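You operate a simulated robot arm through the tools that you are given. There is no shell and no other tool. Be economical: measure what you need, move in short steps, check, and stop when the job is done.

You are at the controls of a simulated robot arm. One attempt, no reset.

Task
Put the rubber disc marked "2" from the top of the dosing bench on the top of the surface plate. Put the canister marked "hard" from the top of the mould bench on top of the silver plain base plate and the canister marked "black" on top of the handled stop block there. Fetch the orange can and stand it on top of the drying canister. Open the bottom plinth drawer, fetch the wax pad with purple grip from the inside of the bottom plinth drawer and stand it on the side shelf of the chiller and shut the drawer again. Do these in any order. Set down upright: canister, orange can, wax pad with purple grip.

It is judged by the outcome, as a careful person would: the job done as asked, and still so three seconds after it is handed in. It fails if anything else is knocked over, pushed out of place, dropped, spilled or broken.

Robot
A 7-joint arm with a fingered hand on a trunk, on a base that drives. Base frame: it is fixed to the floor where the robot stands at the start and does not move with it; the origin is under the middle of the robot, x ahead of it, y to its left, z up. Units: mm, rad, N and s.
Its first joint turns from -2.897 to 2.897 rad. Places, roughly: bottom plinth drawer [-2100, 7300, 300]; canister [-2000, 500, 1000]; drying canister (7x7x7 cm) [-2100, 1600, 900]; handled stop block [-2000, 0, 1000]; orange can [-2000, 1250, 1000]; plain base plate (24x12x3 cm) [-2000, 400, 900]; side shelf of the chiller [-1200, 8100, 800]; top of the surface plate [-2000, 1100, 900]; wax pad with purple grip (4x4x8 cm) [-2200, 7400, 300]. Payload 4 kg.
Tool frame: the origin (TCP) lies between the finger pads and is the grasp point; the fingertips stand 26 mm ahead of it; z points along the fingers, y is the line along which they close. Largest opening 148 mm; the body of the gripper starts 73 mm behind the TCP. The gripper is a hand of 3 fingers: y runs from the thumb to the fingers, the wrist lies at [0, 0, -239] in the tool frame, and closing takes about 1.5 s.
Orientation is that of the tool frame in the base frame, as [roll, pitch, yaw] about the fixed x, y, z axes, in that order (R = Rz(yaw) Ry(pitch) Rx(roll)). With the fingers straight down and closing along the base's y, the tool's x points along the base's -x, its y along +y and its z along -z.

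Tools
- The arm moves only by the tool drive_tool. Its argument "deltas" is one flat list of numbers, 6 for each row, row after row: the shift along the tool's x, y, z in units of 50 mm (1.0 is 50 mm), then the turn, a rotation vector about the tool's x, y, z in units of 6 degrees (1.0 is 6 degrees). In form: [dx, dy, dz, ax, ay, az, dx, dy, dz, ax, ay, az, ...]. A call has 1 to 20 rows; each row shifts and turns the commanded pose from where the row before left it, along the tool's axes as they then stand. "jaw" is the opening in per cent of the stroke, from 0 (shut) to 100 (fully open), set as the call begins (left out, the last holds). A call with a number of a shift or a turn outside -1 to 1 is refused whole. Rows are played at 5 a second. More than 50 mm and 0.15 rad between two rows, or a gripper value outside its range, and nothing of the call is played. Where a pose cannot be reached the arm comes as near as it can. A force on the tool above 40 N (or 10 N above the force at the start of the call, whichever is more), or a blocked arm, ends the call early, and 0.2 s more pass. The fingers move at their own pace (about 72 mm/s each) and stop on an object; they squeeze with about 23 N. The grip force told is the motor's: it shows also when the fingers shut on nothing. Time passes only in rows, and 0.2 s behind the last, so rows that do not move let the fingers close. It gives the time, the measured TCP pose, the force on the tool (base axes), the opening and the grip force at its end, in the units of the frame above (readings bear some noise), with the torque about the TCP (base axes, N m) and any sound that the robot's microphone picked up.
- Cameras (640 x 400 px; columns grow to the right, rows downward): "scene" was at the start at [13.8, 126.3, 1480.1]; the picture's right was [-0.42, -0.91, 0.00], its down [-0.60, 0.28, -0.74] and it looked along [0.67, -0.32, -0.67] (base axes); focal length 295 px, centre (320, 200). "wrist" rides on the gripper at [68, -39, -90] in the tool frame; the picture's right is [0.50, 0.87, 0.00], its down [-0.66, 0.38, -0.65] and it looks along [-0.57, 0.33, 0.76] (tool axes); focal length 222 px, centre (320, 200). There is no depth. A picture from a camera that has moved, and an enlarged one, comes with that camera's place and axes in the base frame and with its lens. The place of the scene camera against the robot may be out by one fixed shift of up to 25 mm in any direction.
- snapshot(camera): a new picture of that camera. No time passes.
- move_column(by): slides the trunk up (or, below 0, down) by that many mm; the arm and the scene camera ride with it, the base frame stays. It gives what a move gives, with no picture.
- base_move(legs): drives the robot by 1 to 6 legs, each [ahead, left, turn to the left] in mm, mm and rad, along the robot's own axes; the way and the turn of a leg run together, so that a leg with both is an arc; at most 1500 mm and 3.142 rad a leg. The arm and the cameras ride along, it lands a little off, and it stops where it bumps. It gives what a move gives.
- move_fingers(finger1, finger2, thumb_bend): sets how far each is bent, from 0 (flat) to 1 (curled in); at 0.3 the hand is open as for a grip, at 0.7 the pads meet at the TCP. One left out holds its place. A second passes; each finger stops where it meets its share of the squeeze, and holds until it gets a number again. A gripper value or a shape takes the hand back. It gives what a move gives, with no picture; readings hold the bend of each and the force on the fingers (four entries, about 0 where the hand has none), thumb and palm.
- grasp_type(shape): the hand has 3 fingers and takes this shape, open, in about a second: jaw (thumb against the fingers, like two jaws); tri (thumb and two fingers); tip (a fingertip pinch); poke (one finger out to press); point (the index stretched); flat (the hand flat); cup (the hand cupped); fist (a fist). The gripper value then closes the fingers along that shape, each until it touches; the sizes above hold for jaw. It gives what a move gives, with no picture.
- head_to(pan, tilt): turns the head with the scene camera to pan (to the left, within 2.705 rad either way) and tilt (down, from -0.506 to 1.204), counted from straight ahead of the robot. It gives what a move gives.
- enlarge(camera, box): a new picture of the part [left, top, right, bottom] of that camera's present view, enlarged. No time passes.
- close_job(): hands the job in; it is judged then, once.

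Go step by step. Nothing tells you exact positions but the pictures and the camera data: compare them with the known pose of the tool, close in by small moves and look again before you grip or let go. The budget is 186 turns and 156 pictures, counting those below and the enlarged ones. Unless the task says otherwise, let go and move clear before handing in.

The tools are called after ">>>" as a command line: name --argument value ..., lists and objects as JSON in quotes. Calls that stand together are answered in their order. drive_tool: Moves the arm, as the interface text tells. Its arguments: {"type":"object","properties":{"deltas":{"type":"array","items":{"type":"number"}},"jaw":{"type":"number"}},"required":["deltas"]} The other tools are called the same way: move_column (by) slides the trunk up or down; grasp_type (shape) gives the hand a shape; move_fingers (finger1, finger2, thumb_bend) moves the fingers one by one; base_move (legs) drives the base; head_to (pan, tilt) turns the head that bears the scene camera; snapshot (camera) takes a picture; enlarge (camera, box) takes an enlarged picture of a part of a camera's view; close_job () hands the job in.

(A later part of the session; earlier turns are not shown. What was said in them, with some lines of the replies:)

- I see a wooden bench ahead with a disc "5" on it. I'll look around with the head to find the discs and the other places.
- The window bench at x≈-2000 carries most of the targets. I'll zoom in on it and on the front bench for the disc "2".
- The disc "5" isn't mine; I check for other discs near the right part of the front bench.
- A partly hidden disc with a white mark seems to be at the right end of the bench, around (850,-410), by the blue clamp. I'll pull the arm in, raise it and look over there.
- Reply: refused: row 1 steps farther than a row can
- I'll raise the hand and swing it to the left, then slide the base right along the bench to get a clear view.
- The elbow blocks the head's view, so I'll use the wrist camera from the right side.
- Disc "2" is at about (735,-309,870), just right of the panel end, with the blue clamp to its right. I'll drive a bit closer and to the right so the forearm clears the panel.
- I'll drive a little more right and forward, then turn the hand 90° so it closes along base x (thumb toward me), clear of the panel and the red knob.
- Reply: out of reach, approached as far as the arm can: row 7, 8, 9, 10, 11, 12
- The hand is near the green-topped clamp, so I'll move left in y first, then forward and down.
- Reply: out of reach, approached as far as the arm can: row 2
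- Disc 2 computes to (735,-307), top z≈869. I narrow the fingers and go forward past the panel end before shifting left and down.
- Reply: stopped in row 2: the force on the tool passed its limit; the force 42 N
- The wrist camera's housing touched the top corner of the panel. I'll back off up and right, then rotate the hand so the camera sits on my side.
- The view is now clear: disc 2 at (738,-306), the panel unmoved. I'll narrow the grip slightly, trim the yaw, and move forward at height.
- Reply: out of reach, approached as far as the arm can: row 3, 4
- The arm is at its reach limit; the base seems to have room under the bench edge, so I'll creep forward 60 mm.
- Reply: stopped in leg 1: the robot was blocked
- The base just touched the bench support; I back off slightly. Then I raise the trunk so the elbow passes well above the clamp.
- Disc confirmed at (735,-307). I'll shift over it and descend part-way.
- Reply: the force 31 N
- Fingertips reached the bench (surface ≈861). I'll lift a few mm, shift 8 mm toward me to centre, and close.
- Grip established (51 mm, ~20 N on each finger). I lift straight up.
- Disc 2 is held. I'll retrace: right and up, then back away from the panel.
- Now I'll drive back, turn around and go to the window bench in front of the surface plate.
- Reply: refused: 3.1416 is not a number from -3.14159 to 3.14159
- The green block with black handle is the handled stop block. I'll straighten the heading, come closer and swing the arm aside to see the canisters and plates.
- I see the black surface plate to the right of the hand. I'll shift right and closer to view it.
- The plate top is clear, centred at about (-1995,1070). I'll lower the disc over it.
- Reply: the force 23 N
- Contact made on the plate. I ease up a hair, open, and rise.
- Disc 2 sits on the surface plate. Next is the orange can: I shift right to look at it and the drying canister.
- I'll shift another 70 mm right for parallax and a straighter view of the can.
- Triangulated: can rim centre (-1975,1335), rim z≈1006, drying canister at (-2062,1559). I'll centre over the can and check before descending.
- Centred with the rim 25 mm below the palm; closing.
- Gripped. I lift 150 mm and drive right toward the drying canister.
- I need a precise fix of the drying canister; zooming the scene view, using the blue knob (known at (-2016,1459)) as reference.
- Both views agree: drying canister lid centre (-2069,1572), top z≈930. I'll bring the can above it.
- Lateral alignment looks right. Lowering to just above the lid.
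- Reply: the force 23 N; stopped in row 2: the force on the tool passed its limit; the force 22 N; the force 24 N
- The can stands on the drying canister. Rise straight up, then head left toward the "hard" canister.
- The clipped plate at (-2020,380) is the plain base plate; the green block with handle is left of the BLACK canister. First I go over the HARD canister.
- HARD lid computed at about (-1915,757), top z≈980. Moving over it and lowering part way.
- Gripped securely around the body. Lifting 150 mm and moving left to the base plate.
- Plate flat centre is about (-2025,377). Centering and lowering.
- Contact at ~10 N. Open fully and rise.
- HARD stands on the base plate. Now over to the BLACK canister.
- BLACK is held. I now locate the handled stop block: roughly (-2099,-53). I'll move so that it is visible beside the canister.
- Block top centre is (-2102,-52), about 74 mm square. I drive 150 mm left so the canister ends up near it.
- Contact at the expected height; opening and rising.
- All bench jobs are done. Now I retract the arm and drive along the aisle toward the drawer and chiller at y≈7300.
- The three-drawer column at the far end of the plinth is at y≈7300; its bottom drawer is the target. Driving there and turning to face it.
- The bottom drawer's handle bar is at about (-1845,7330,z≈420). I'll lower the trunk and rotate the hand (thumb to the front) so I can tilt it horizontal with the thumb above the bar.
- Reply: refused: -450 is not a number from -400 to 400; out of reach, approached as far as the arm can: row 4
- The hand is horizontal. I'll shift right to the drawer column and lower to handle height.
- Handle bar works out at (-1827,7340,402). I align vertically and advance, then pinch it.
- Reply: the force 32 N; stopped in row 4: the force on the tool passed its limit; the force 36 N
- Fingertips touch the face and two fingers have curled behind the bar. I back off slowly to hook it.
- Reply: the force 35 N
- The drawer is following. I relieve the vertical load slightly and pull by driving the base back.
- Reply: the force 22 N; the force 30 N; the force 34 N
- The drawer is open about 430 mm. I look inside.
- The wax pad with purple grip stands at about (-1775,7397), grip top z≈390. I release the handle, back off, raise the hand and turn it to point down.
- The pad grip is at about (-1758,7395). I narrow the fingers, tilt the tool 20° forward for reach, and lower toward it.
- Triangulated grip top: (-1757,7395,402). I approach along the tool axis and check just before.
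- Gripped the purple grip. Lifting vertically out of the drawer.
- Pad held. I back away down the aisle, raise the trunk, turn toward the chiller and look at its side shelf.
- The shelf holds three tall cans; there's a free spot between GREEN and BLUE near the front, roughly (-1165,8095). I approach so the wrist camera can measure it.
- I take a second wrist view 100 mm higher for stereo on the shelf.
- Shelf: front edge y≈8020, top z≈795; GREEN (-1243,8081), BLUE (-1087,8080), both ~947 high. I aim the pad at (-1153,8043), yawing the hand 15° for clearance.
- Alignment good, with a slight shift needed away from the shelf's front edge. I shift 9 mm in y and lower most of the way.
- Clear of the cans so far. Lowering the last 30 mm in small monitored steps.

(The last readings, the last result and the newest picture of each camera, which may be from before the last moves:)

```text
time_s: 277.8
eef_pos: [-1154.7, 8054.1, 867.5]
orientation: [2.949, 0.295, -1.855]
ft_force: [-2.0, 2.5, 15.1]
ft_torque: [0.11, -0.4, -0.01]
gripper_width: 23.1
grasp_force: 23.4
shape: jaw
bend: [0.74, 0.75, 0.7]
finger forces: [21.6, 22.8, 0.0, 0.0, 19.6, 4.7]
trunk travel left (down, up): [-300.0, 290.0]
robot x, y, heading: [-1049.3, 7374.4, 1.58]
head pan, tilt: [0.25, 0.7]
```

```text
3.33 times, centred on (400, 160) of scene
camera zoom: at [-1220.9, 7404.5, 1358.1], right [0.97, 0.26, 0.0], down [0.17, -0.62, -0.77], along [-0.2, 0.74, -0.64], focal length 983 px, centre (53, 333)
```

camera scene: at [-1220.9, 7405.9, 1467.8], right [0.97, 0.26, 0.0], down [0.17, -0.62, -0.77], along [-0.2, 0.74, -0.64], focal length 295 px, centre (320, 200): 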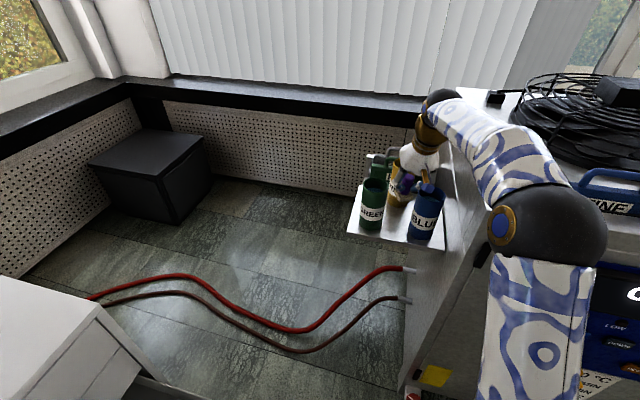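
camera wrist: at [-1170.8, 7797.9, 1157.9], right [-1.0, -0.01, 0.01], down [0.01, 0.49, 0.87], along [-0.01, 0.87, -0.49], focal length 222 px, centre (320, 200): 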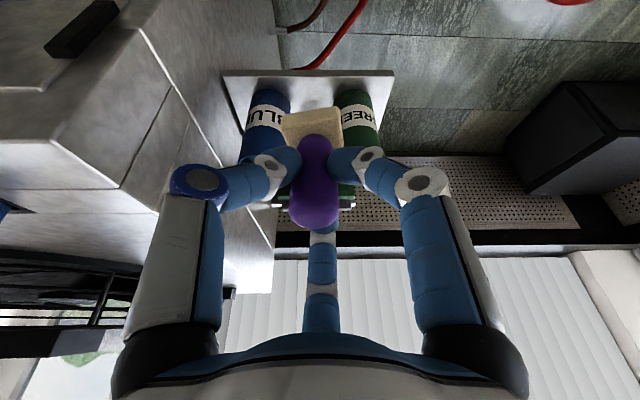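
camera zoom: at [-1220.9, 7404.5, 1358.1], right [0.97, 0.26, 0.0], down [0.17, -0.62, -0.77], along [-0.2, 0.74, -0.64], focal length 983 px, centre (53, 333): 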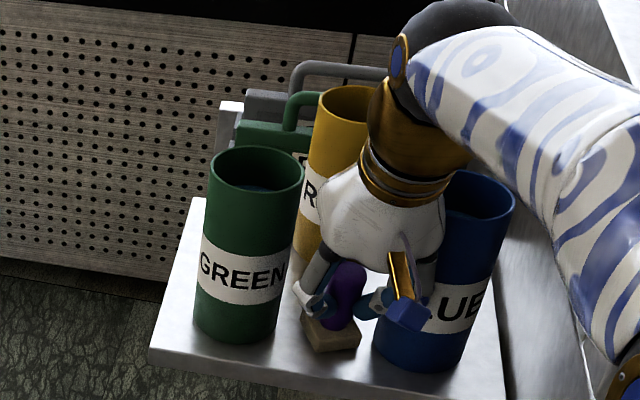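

The palm is grazing BLUE's rim. I back up a little, shift 7 mm toward GREEN, and lower again.

>>> drive_tool --deltas '[-0.03, 0.02, -0.1, 0, 0, 0, 0.037, 0.133, 0.015, 0, 0, 0]'

>>> drive_tool --deltas '[0.029, -0.018, 0.094, 0, 0, 0]'

>>> drive_tool --deltas '[0.017, -0.011, 0.057, 0, 0, 0]'

```text
time_s: 278.4
eef_pos: [-1161.2, 8053.7, 867.7]
orientation: [2.954, 0.291, -1.854]
ft_force: [0.2, -0.2, -0.1]
ft_torque: [0.03, -0.06, -0.02]
gripper_width: 23.5
grasp_force: 23.1
shape: jaw
bend: [0.74, 0.76, 0.7]
finger forces: [21.5, 20.4, 0.0, 0.1, 20.2, 0.0]
trunk travel left (down, up): [-300.0, 290.0]
robot x, y, heading: [-1046.1, 7371.7, 1.583]
head pan, tilt: [0.25, 0.7]
```

```text
time_s: 278.8
eef_pos: [-1162.9, 8053.9, 866.5]
orientation: [2.947, 0.295, -1.854]
ft_force: [-1.0, 2.4, 16.4]
ft_torque: [0.07, -0.02, 0.04]
gripper_width: 23.5
grasp_force: 23.0
shape: jaw
bend: [0.74, 0.75, 0.69]
finger forces: [23.7, 23.8, 0.0, 0.0, 20.2, 0.0]
trunk travel left (down, up): [-300.0, 290.0]
robot x, y, heading: [-1046.1, 7376.6, 1.58]
head pan, tilt: [0.25, 0.7]
```

```text
time_s: 279.2
eef_pos: [-1162.8, 8053.6, 864.4]
orientation: [2.948, 0.295, -1.856]
ft_force: [-2.1, 6.5, 26.2]
ft_torque: [0.32, 0.03, 0.06]
gripper_width: 24.7
grasp_force: 23.3
shape: jaw
bend: [0.75, 0.76, 0.71]
finger forces: [23.4, 25.0, 0.0, 0.1, 18.8, 0.0]
trunk travel left (down, up): [-300.0, 290.0]
robot x, y, heading: [-1048.4, 7380.2, 1.581]
head pan, tilt: [0.25, 0.7]
```

Pad is on the shelf (palm clear). Ease up slightly and open to 50 %.

>>> drive_tool --deltas '[-0.012, 0.008, -0.04, 0, 0, 0]'

>>> drive_tool --deltas '[0, 0, 0, 0, 0, 0, 0, 0, 0, 0, 0, 0, 0, 0, 0, 0, 0, 0, 0, 0, 0, 0, 0, 0]' --jaw 45

>>> snapshot --camera "wrist"

```text
time_s: 279.6
eef_pos: [-1161.7, 8053.0, 864.6]
orientation: [2.949, 0.293, -1.854]
ft_force: [-0.7, 7.5, 23.1]
ft_torque: [0.38, 0.08, 0.07]
gripper_width: 24.5
grasp_force: 22.7
shape: jaw
bend: [0.75, 0.76, 0.71]
finger forces: [22.0, 25.0, 0.1, 0.0, 18.4, 0.0]
trunk travel left (down, up): [-300.0, 290.0]
robot x, y, heading: [-1047.8, 7371.2, 1.581]
head pan, tilt: [0.25, 0.7]
```

```text
time_s: 280.6
eef_pos: [-1161.0, 8053.4, 863.8]
orientation: [2.951, 0.291, -1.853]
ft_force: [-0.9, -0.4, 0.0]
ft_torque: [0.01, 0.0, -0.02]
gripper_width: 66.2
grasp_force: 0.0
shape: jaw
bend: [0.39, 0.39, 0.7]
finger forces: [0.0, 0.0, 0.1, 0.0, 0.0, 0.1]
trunk travel left (down, up): [-300.0, 290.0]
robot x, y, heading: [-1047.3, 7373.6, 1.576]
head pan, tilt: [0.25, 0.7]
```

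```text
3 pictures are left
camera wrist: at [-1134.1, 7953.6, 922.9], right [-0.96, -0.27, 0.01], down [-0.12, 0.48, 0.87], along [-0.24, 0.84, -0.49], focal length 222 px, centre (320, 200)
```

wrist: 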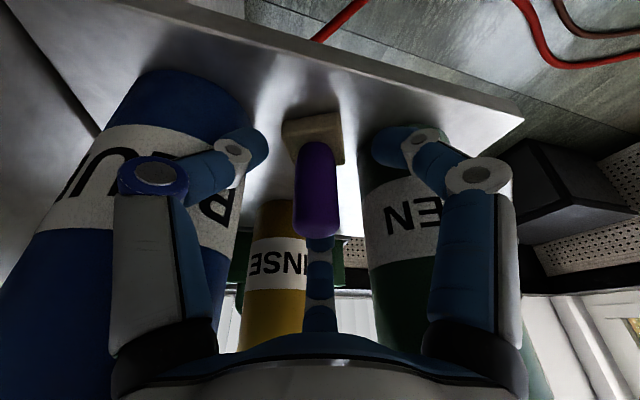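

The pad stands upright on the shelf between the cans. I rise vertically and back off.

>>> move_column --by 200

>>> base_move --legs '[[-700, 0, 0], [0, -450, 0]]'

>>> head_to --pan 0.35 --tilt 0.45

>>> enlarge --camera "scene" --box '[60, 100, 460, 350]'

```text
time_s: 282.8
eef_pos: [-1162.9, 8052.9, 1063.0]
orientation: [2.951, 0.291, -1.852]
ft_force: [0.3, -0.5, -0.4]
ft_torque: [0.0, -0.02, 0.0]
gripper_width: 66.2
grasp_force: 0.1
shape: jaw
bend: [0.39, 0.39, 0.7]
finger forces: [0.1, 0.0, 0.0, 0.0, 0.0, 0.0]
trunk travel left (down, up): [-500.0, 90.0]
robot x, y, heading: [-1050.9, 7373.4, 1.579]
head pan, tilt: [0.25, 0.7]
```

```text
time_s: 288.9
eef_pos: [-707.8, 7368.3, 1064.1]
orientation: [2.95, 0.292, -1.847]
ft_force: [0.1, -0.5, 0.2]
ft_torque: [0.0, -0.03, 0.01]
gripper_width: 66.1
grasp_force: 0.1
shape: jaw
bend: [0.39, 0.39, 0.7]
finger forces: [0.0, 0.0, 0.0, 0.0, 0.0, 0.1]
trunk travel left (down, up): [-500.0, 90.0]
robot x, y, heading: [-585.0, 6689.4, 1.585]
head pan, tilt: [0.25, 0.7]
```

```text
time_s: 289.7
eef_pos: [-709.5, 7367.4, 1064.1]
orientation: [2.952, 0.292, -1.846]
ft_force: [0.4, -0.2, -0.2]
ft_torque: [0.02, -0.03, 0.02]
gripper_width: 66.0
grasp_force: 0.0
shape: jaw
bend: [0.39, 0.39, 0.7]
finger forces: [0.1, 0.0, 0.2, 0.0, 0.0, 0.0]
trunk travel left (down, up): [-500.0, 90.0]
robot x, y, heading: [-587.1, 6691.8, 1.589]
head pan, tilt: [0.351, 0.45]
```

```text
1.60 times, centred on (260, 225) of scene
camera zoom: at [-771.7, 6723.5, 1579.9], right [0.93, 0.36, 0.0], down [0.16, -0.41, -0.9], along [-0.32, 0.84, -0.44], focal length 472 px, centre (416, 160)
```

zoom: 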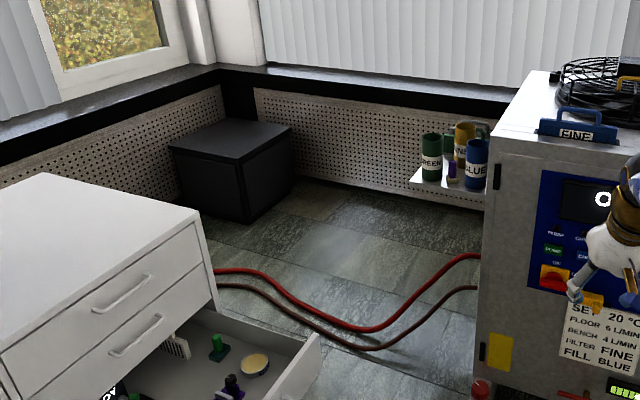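

Pad and cans are standing fine. Now I turn toward the drawer and reorient the hand horizontally to push it shut.

>>> base_move --legs '[[0, 0, 1.553]]'

>>> drive_tool --deltas '[0.83, -0.2, -0.29, 0, 0, 0, 0.83, -0.2, -0.29, 0, 0, 0, 0.83, -0.2, -0.29, 0, 0, 0, 0, 0, 0, 0.431, 0.712, 0, 0, 0, 0, 0.431, 0.712, 0, 0, 0, 0, 0.431, 0.712, 0, 0, 0, 0, 0.431, 0.712, 0]' --jaw 0

```text
time_s: 293.9
eef_pos: [-1264.7, 6565.6, 1063.1]
orientation: [2.952, 0.292, -0.272]
ft_force: [0.4, -0.7, -1.1]
ft_torque: [0.02, -0.01, 0.01]
gripper_width: 66.2
grasp_force: 0.1
shape: jaw
bend: [0.39, 0.39, 0.7]
finger forces: [0.0, 0.0, 0.0, 0.0, 0.1, 0.0]
trunk travel left (down, up): [-500.0, 90.0]
robot x, y, heading: [-584.9, 6691.9, -3.119]
head pan, tilt: [0.351, 0.45]
```

```text
time_s: 295.5
eef_pos: [-1129.0, 6567.7, 1063.7]
orientation: [3.137, -0.008, -0.243]
ft_force: [0.2, -0.1, -0.4]
ft_torque: [-0.02, 0.02, -0.01]
gripper_width: 0.0
grasp_force: 23.0
shape: jaw
bend: [0.7, 0.7, 0.7]
finger forces: [0.0, 0.0, 0.0, 0.0, 0.0, 0.0]
trunk travel left (down, up): [-500.0, 90.0]
robot x, y, heading: [-585.6, 6691.6, -3.121]
head pan, tilt: [0.351, 0.45]
```

>>> base_move --legs '[[0, 0, -0.02]]'

>>> drive_tool --deltas '[0, 0, 0, 0, 0, -1, 0, 0, 0, 0, 0, -1, 0, 0, 0, 0, 0, -1, 0, 0, 0, 0, 0, -1, 0, 0, 0, 0, 0, -1, 0, 0, 0, 0, 0, -1, 0, 0, 0, 0, 0, -1, 0, 0, 0, 0, 0, -1, 0, 0, 0, 0, 0, -1, 0, 0, 0, 0, 0, -1, 0, 0, 0, 0, 0, -1, 0, 0, 0, 0, 0, -1, 0, 0, 0, 0, 0, -1, 0, 0, 0, 0, 0, -1, 0, 0, 0, 0, 0, -1, 0, 0, 0, 0, 0, -1, 0, 0, 0, 0, 0, -1, 0, 0, 0, 0, 0, -0.5]'

>>> drive_tool --deltas '[0, -0.9, 0, 0, 0, 0, 0, -0.9, 0, 0, 0, 0, 0, 0, 0, 1, 0, 0, 0, 0, 0, 1, 0, 0, 0, 0, 0, 1, 0, 0, 0, 0, 0, 1, 0, 0, 0, 0, 0, 1, 0, 0, 0, 0, 0, 1, 0, 0, 0, 0, 0, 1, 0, 0, 0, 0, 0, 1, 0, 0, 0, 0, 0, 1, 0, 0, 0, 0, 0, 1, 0, 0, 0, 0, 0, 1, 0, 0, 0, 0, 0, 1, 0, 0, 0, 0, 0, 1, 0, 0, 0, 0, 0, 1, 0, 0, 0, 0, 0, 1, 0, 0]'

>>> move_column --by -400

```text
time_s: 296.3
eef_pos: [-1130.0, 6578.5, 1064.5]
orientation: [3.138, -0.006, -0.263]
ft_force: [0.1, 0.9, -0.3]
ft_torque: [-0.01, 0.0, 0.01]
gripper_width: 0.2
grasp_force: 22.8
shape: jaw
bend: [0.7, 0.7, 0.7]
finger forces: [0.0, 0.1, 0.0, 0.1, 0.0, 0.0]
trunk travel left (down, up): [-500.0, 90.0]
robot x, y, heading: [-587.3, 6686.8, -3.143]
head pan, tilt: [0.351, 0.45]
```

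```text
time_s: 300.1
eef_pos: [-1130.8, 6580.0, 1063.5]
orientation: [3.137, 0.006, 1.572]
ft_force: [0.1, -0.6, -0.2]
ft_torque: [0.01, 0.0, 0.0]
gripper_width: 0.1
grasp_force: 23.3
shape: jaw
bend: [0.7, 0.7, 0.7]
finger forces: [0.0, 0.0, 0.0, 0.0, 0.0, 0.1]
trunk travel left (down, up): [-500.0, 90.0]
robot x, y, heading: [-585.7, 6689.3, -3.144]
head pan, tilt: [0.351, 0.45]
```

```text
time_s: 303.7
eef_pos: [-1219.6, 6579.2, 1063.4]
orientation: [-1.572, 0.006, 1.571]
ft_force: [-0.8, 0.2, 0.1]
ft_torque: [-0.03, -0.02, -0.03]
gripper_width: 0.0
grasp_force: 22.9
shape: jaw
bend: [0.7, 0.7, 0.7]
finger forces: [0.0, 0.0, 0.0, 0.0, 0.0, 0.0]
trunk travel left (down, up): [-500.0, 90.0]
robot x, y, heading: [-584.3, 6689.5, -3.141]
head pan, tilt: [0.351, 0.45]
```

```text
time_s: 307.5
eef_pos: [-1219.9, 6579.5, 663.1]
orientation: [-1.575, 0.005, 1.569]
ft_force: [-0.1, 0.7, -0.3]
ft_torque: [-0.01, -0.01, 0.02]
gripper_width: 0.1
grasp_force: 22.9
shape: jaw
bend: [0.7, 0.7, 0.7]
finger forces: [0.0, 0.0, 0.1, 0.1, 0.0, 0.1]
trunk travel left (down, up): [-100.0, 490.0]
robot x, y, heading: [-587.4, 6690.0, -3.143]
head pan, tilt: [0.351, 0.45]
```

>>> move_column --by -100

>>> drive_tool --deltas '[0, 0.9, 0, 0, 0, 0, 0, 0.9, 0, 0, 0, 0, 0, 0.74, 0, 0, 0, 0]'

>>> base_move --legs '[[0, -760, 0]]'

>>> snapshot --camera "wrist"

```text
time_s: 308.8
eef_pos: [-1220.8, 6579.0, 562.9]
orientation: [-1.574, 0.005, 1.568]
ft_force: [0.0, -0.2, 0.1]
ft_torque: [0.01, -0.01, -0.01]
gripper_width: 0.0
grasp_force: 23.0
shape: jaw
bend: [0.7, 0.7, 0.7]
finger forces: [0.0, 0.0, 0.0, 0.1, 0.0, 0.0]
trunk travel left (down, up): [0.0, 590.0]
robot x, y, heading: [-582.2, 6692.5, -3.142]
head pan, tilt: [0.351, 0.45]
```

```text
time_s: 309.6
eef_pos: [-1215.3, 6579.2, 436.2]
orientation: [-1.574, 0.005, 1.569]
ft_force: [0.0, 0.1, 0.2]
ft_torque: [-0.01, 0.01, -0.01]
gripper_width: 0.0
grasp_force: 22.9
shape: jaw
bend: [0.7, 0.7, 0.7]
finger forces: [0.0, 0.0, 0.0, 0.1, 0.1, 0.0]
trunk travel left (down, up): [0.0, 590.0]
robot x, y, heading: [-589.5, 6688.3, -3.141]
head pan, tilt: [0.351, 0.45]
```

```text
time_s: 313.8
eef_pos: [-1212.5, 7360.1, 436.2]
orientation: [-1.574, 0.007, 1.559]
ft_force: [0.3, 0.0, 0.1]
ft_torque: [-0.03, -0.02, 0.0]
gripper_width: 0.0
grasp_force: 23.0
shape: jaw
bend: [0.7, 0.7, 0.7]
finger forces: [0.0, 0.0, 0.0, 0.0, 0.0, 0.0]
trunk travel left (down, up): [0.0, 590.0]
robot x, y, heading: [-578.4, 7463.6, 3.132]
head pan, tilt: [0.351, 0.45]
```

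```text
1 pictures are left
camera wrist: at [-1122.7, 7427.2, 477.0], right [0.01, 0.5, -0.87], down [0.65, -0.67, -0.37], along [-0.76, -0.56, -0.33], focal length 222 px, centre (320, 200)
```

wrist: 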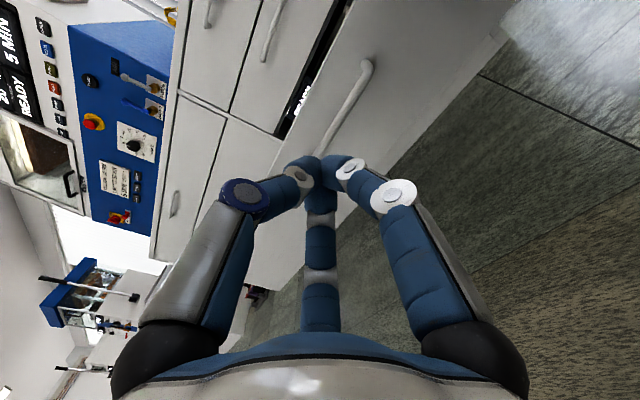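

Only one picture is left; I push by numbers: face at x≈-1440 now, closed at ≈-1865. Driving forward with closed fingertips.

>>> drive_tool --deltas '[0, -0.08, 0, 0, 0, 0]'

>>> base_move --legs '[[0, 15, 0.01], [250, 0, 0]]'

>>> base_move --legs '[[200, 0, 0]]'

```text
time_s: 314.2
eef_pos: [-1214.3, 7359.5, 440.6]
orientation: [-1.576, 0.006, 1.559]
ft_force: [0.0, 0.9, 0.1]
ft_torque: [-0.02, 0.0, -0.02]
gripper_width: 0.0
grasp_force: 23.2
shape: jaw
bend: [0.7, 0.7, 0.7]
finger forces: [0.1, 0.0, 0.0, 0.0, 0.0, 0.0]
trunk travel left (down, up): [0.0, 590.0]
robot x, y, heading: [-585.1, 7464.9, 3.134]
head pan, tilt: [0.351, 0.45]
```

```text
time_s: 316.4
eef_pos: [-1459.8, 7345.1, 440.9]
orientation: [-1.574, 0.004, 1.561]
ft_force: [0.2, -0.9, -0.3]
ft_torque: [0.01, 0.01, 0.02]
gripper_width: 0.1
grasp_force: 22.8
shape: jaw
bend: [0.7, 0.7, 0.7]
finger forces: [0.0, 0.1, 0.0, 0.1, 0.1, 0.0]
trunk travel left (down, up): [0.0, 590.0]
robot x, y, heading: [-832.6, 7452.2, 3.131]
head pan, tilt: [0.351, 0.45]
```

```text
time_s: 318.0
eef_pos: [-1658.5, 7342.0, 439.4]
orientation: [-1.575, 0.006, 1.568]
ft_force: [-0.2, 0.6, 0.6]
ft_torque: [0.0, 0.0, 0.0]
gripper_width: 0.2
grasp_force: 22.8
shape: jaw
bend: [0.7, 0.7, 0.7]
finger forces: [0.1, 0.1, 0.0, 0.1, 0.0, 0.0]
trunk travel left (down, up): [0.0, 590.0]
robot x, y, heading: [-1032.6, 7450.2, 3.141]
head pan, tilt: [0.351, 0.45]
```

Forces are near zero, so I use the last picture to verify the fingertips are pushing the face.

>>> snapshot --camera "wrist"

```text
0 pictures are left
camera wrist: at [-1567.9, 7409.9, 481.1], right [0.01, 0.5, -0.87], down [0.65, -0.66, -0.37], along [-0.76, -0.57, -0.33], focal length 222 px, centre (320, 200)
```

wrist: 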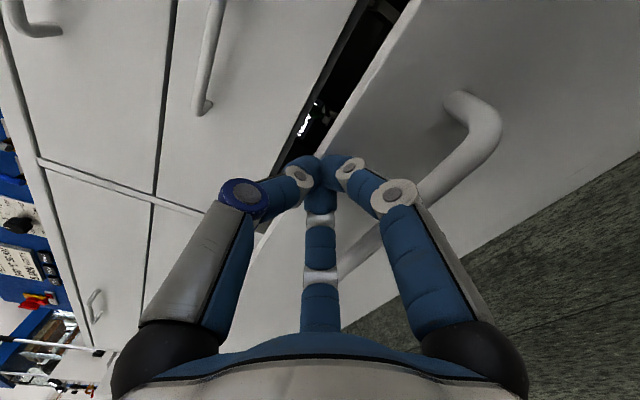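

The drawer is indeed moving but contact is high, near its top edge/bar. I'll back off, drop below the bar (z≈335) and push on the flat face.

>>> base_move --legs '[[-70, 0, 0]]'

>>> drive_tool --deltas '[0, 0.9, 0, 0, 0, 0, 0, 0.9, 0, 0, 0, 0, 0, 0.3, 0, 0, 0, 0]'

```text
time_s: 319.0
eef_pos: [-1585.0, 7341.4, 440.3]
orientation: [-1.574, 0.006, 1.567]
ft_force: [-0.3, -0.2, -0.2]
ft_torque: [0.01, 0.01, -0.04]
gripper_width: 0.0
grasp_force: 23.0
shape: jaw
bend: [0.7, 0.7, 0.7]
finger forces: [0.1, 0.1, 0.0, 0.1, 0.1, 0.0]
trunk travel left (down, up): [0.0, 590.0]
robot x, y, heading: [-955.2, 7452.9, 3.143]
head pan, tilt: [0.351, 0.45]
```

```text
time_s: 319.8
eef_pos: [-1584.4, 7341.2, 337.4]
orientation: [-1.574, 0.007, 1.568]
ft_force: [0.7, 0.2, -0.5]
ft_torque: [0.01, -0.01, 0.0]
gripper_width: 0.1
grasp_force: 22.3
shape: jaw
bend: [0.7, 0.7, 0.7]
finger forces: [0.0, 0.1, 0.0, 0.0, 0.0, 0.0]
trunk travel left (down, up): [0.0, 590.0]
robot x, y, heading: [-960.7, 7454.0, 3.141]
head pan, tilt: [0.351, 0.45]
```

>>> base_move --legs '[[120, 0, 0]]'

>>> base_move --legs '[[90, 0, 0]]'

>>> drive_tool --deltas '[0, 0, 0.2, 0, 0, 0, 0, 0, 0.2, 0, 0, 0]'

```text
time_s: 321.1
eef_pos: [-1708.4, 7342.7, 336.5]
orientation: [-1.575, 0.005, 1.569]
ft_force: [-0.7, -0.6, 0.4]
ft_torque: [0.03, -0.01, 0.02]
gripper_width: 0.0
grasp_force: 23.3
shape: jaw
bend: [0.7, 0.7, 0.7]
finger forces: [0.1, 0.1, 0.0, 0.1, 0.0, 0.1]
trunk travel left (down, up): [0.0, 590.0]
robot x, y, heading: [-1077.5, 7452.8, 3.145]
head pan, tilt: [0.351, 0.45]
```

```text
time_s: 322.2
eef_pos: [-1796.4, 7341.1, 337.1]
orientation: [-1.574, 0.005, 1.569]
ft_force: [0.4, 0.0, -0.2]
ft_torque: [0.03, -0.02, 0.01]
gripper_width: 0.0
grasp_force: 23.3
shape: jaw
bend: [0.7, 0.7, 0.7]
finger forces: [0.0, 0.0, 0.0, 0.0, 0.0, 0.0]
trunk travel left (down, up): [0.0, 590.0]
robot x, y, heading: [-1167.3, 7453.9, 3.141]
head pan, tilt: [0.351, 0.45]
```

```text
time_s: 322.8
eef_pos: [-1817.7, 7340.3, 336.7]
orientation: [-1.575, 0.006, 1.57]
ft_force: [-0.6, -1.1, -0.3]
ft_torque: [0.01, -0.03, -0.04]
gripper_width: 0.0
grasp_force: 22.3
shape: jaw
bend: [0.7, 0.7, 0.7]
finger forces: [0.0, 0.0, 0.0, 0.1, 0.1, 0.0]
trunk travel left (down, up): [0.0, 590.0]
robot x, y, heading: [-1165.8, 7455.1, 3.146]
head pan, tilt: [0.351, 0.45]
```

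>>> drive_tool --deltas '[0, 0, 0.15, 0, 0, 0, 0, 0, 0.15, 0, 0, 0]'

>>> drive_tool --deltas '[0, 0, 0.1, 0, 0, 0, 0, 0, 0.1, 0, 0, 0]'

```text
time_s: 323.3
eef_pos: [-1825.6, 7339.6, 335.6]
orientation: [-1.58, 0.005, 1.569]
ft_force: [10.5, 0.4, 2.8]
ft_torque: [0.0, 0.14, -0.02]
gripper_width: 0.0
grasp_force: 23.1
shape: jaw
bend: [0.7, 0.7, 0.7]
finger forces: [0.0, 0.1, 0.0, 0.0, 0.1, 0.0]
trunk travel left (down, up): [0.0, 590.0]
robot x, y, heading: [-1167.5, 7451.9, -3.141]
head pan, tilt: [0.351, 0.45]
stopped in row 2: the force on the tool passed its limit (the readings are from after the stop); the commanded pose is now the measured one
```

```text
time_s: 323.6
eef_pos: [-1825.0, 7339.4, 332.8]
orientation: [-1.584, 0.003, 1.569]
ft_force: [9.9, -0.1, 2.8]
ft_torque: [-0.03, 0.13, -0.04]
gripper_width: 0.3
grasp_force: 23.0
shape: jaw
bend: [0.7, 0.7, 0.7]
finger forces: [0.0, 0.0, 0.0, 0.1, 0.0, 0.0]
trunk travel left (down, up): [0.0, 590.0]
robot x, y, heading: [-1168.0, 7451.6, -3.14]
head pan, tilt: [0.351, 0.45]
stopped in row 1: the force on the tool passed its limit (the readings are from after the stop); the commanded pose is now the measured one
```

A firm stop at TCP x≈-1825 matches the contact position of the closed drawer at first (-1828). I back straight off.

>>> drive_tool --deltas '[0, 0, -0.3, 0, 0, 0, 0, 0, -0.8, 0, 0, 0, 0, 0, -0.8, 0, 0, 0]'

>>> base_move --legs '[[-400, 0, 0]]'

```text
time_s: 324.4
eef_pos: [-1729.8, 7338.8, 333.3]
orientation: [-1.581, 0.003, 1.567]
ft_force: [0.6, 0.5, -0.1]
ft_torque: [0.03, 0.0, -0.02]
gripper_width: 0.0
grasp_force: 23.6
shape: jaw
bend: [0.7, 0.7, 0.7]
finger forces: [0.0, 0.0, 0.0, 0.0, 0.0, 0.1]
trunk travel left (down, up): [0.0, 590.0]
robot x, y, heading: [-1165.2, 7453.4, -3.146]
head pan, tilt: [0.351, 0.45]
```

```text
time_s: 326.9
eef_pos: [-1326.6, 7334.8, 333.9]
orientation: [-1.582, 0.001, 1.579]
ft_force: [-0.1, -0.2, -0.2]
ft_torque: [-0.01, 0.02, 0.01]
gripper_width: 0.0
grasp_force: 22.9
shape: jaw
bend: [0.7, 0.7, 0.7]
finger forces: [0.0, 0.0, 0.1, 0.0, 0.0, 0.0]
trunk travel left (down, up): [0.0, 590.0]
robot x, y, heading: [-763.8, 7452.3, -3.133]
head pan, tilt: [0.351, 0.45]
```

All five jobs have been carried out and the robot is clear, so I'm handing in.

>>> close_job

```text
The job is handed in.
```

All five jobs are done and handed in:
- **Disc "2":** it is on the surface plate.
- **HARD canister:** it stands on the plain base plate.
- **BLACK canister:** it stands on the handled stop block.
- **Orange can:** it stands on the drying canister.
- **Wax pad and drawer:** the pad with the purple grip stands on the chiller's side shelf. I pushed the drawer shut. I judged it shut by the firm stop at its closed position, because I had no pictures left to check.

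Two light contacts happened along the way. The wrist camera touched the dosing bench panel, and the palm touched the rim of the BLUE can on the shelf. Neither moved in the pictures I took afterwards.
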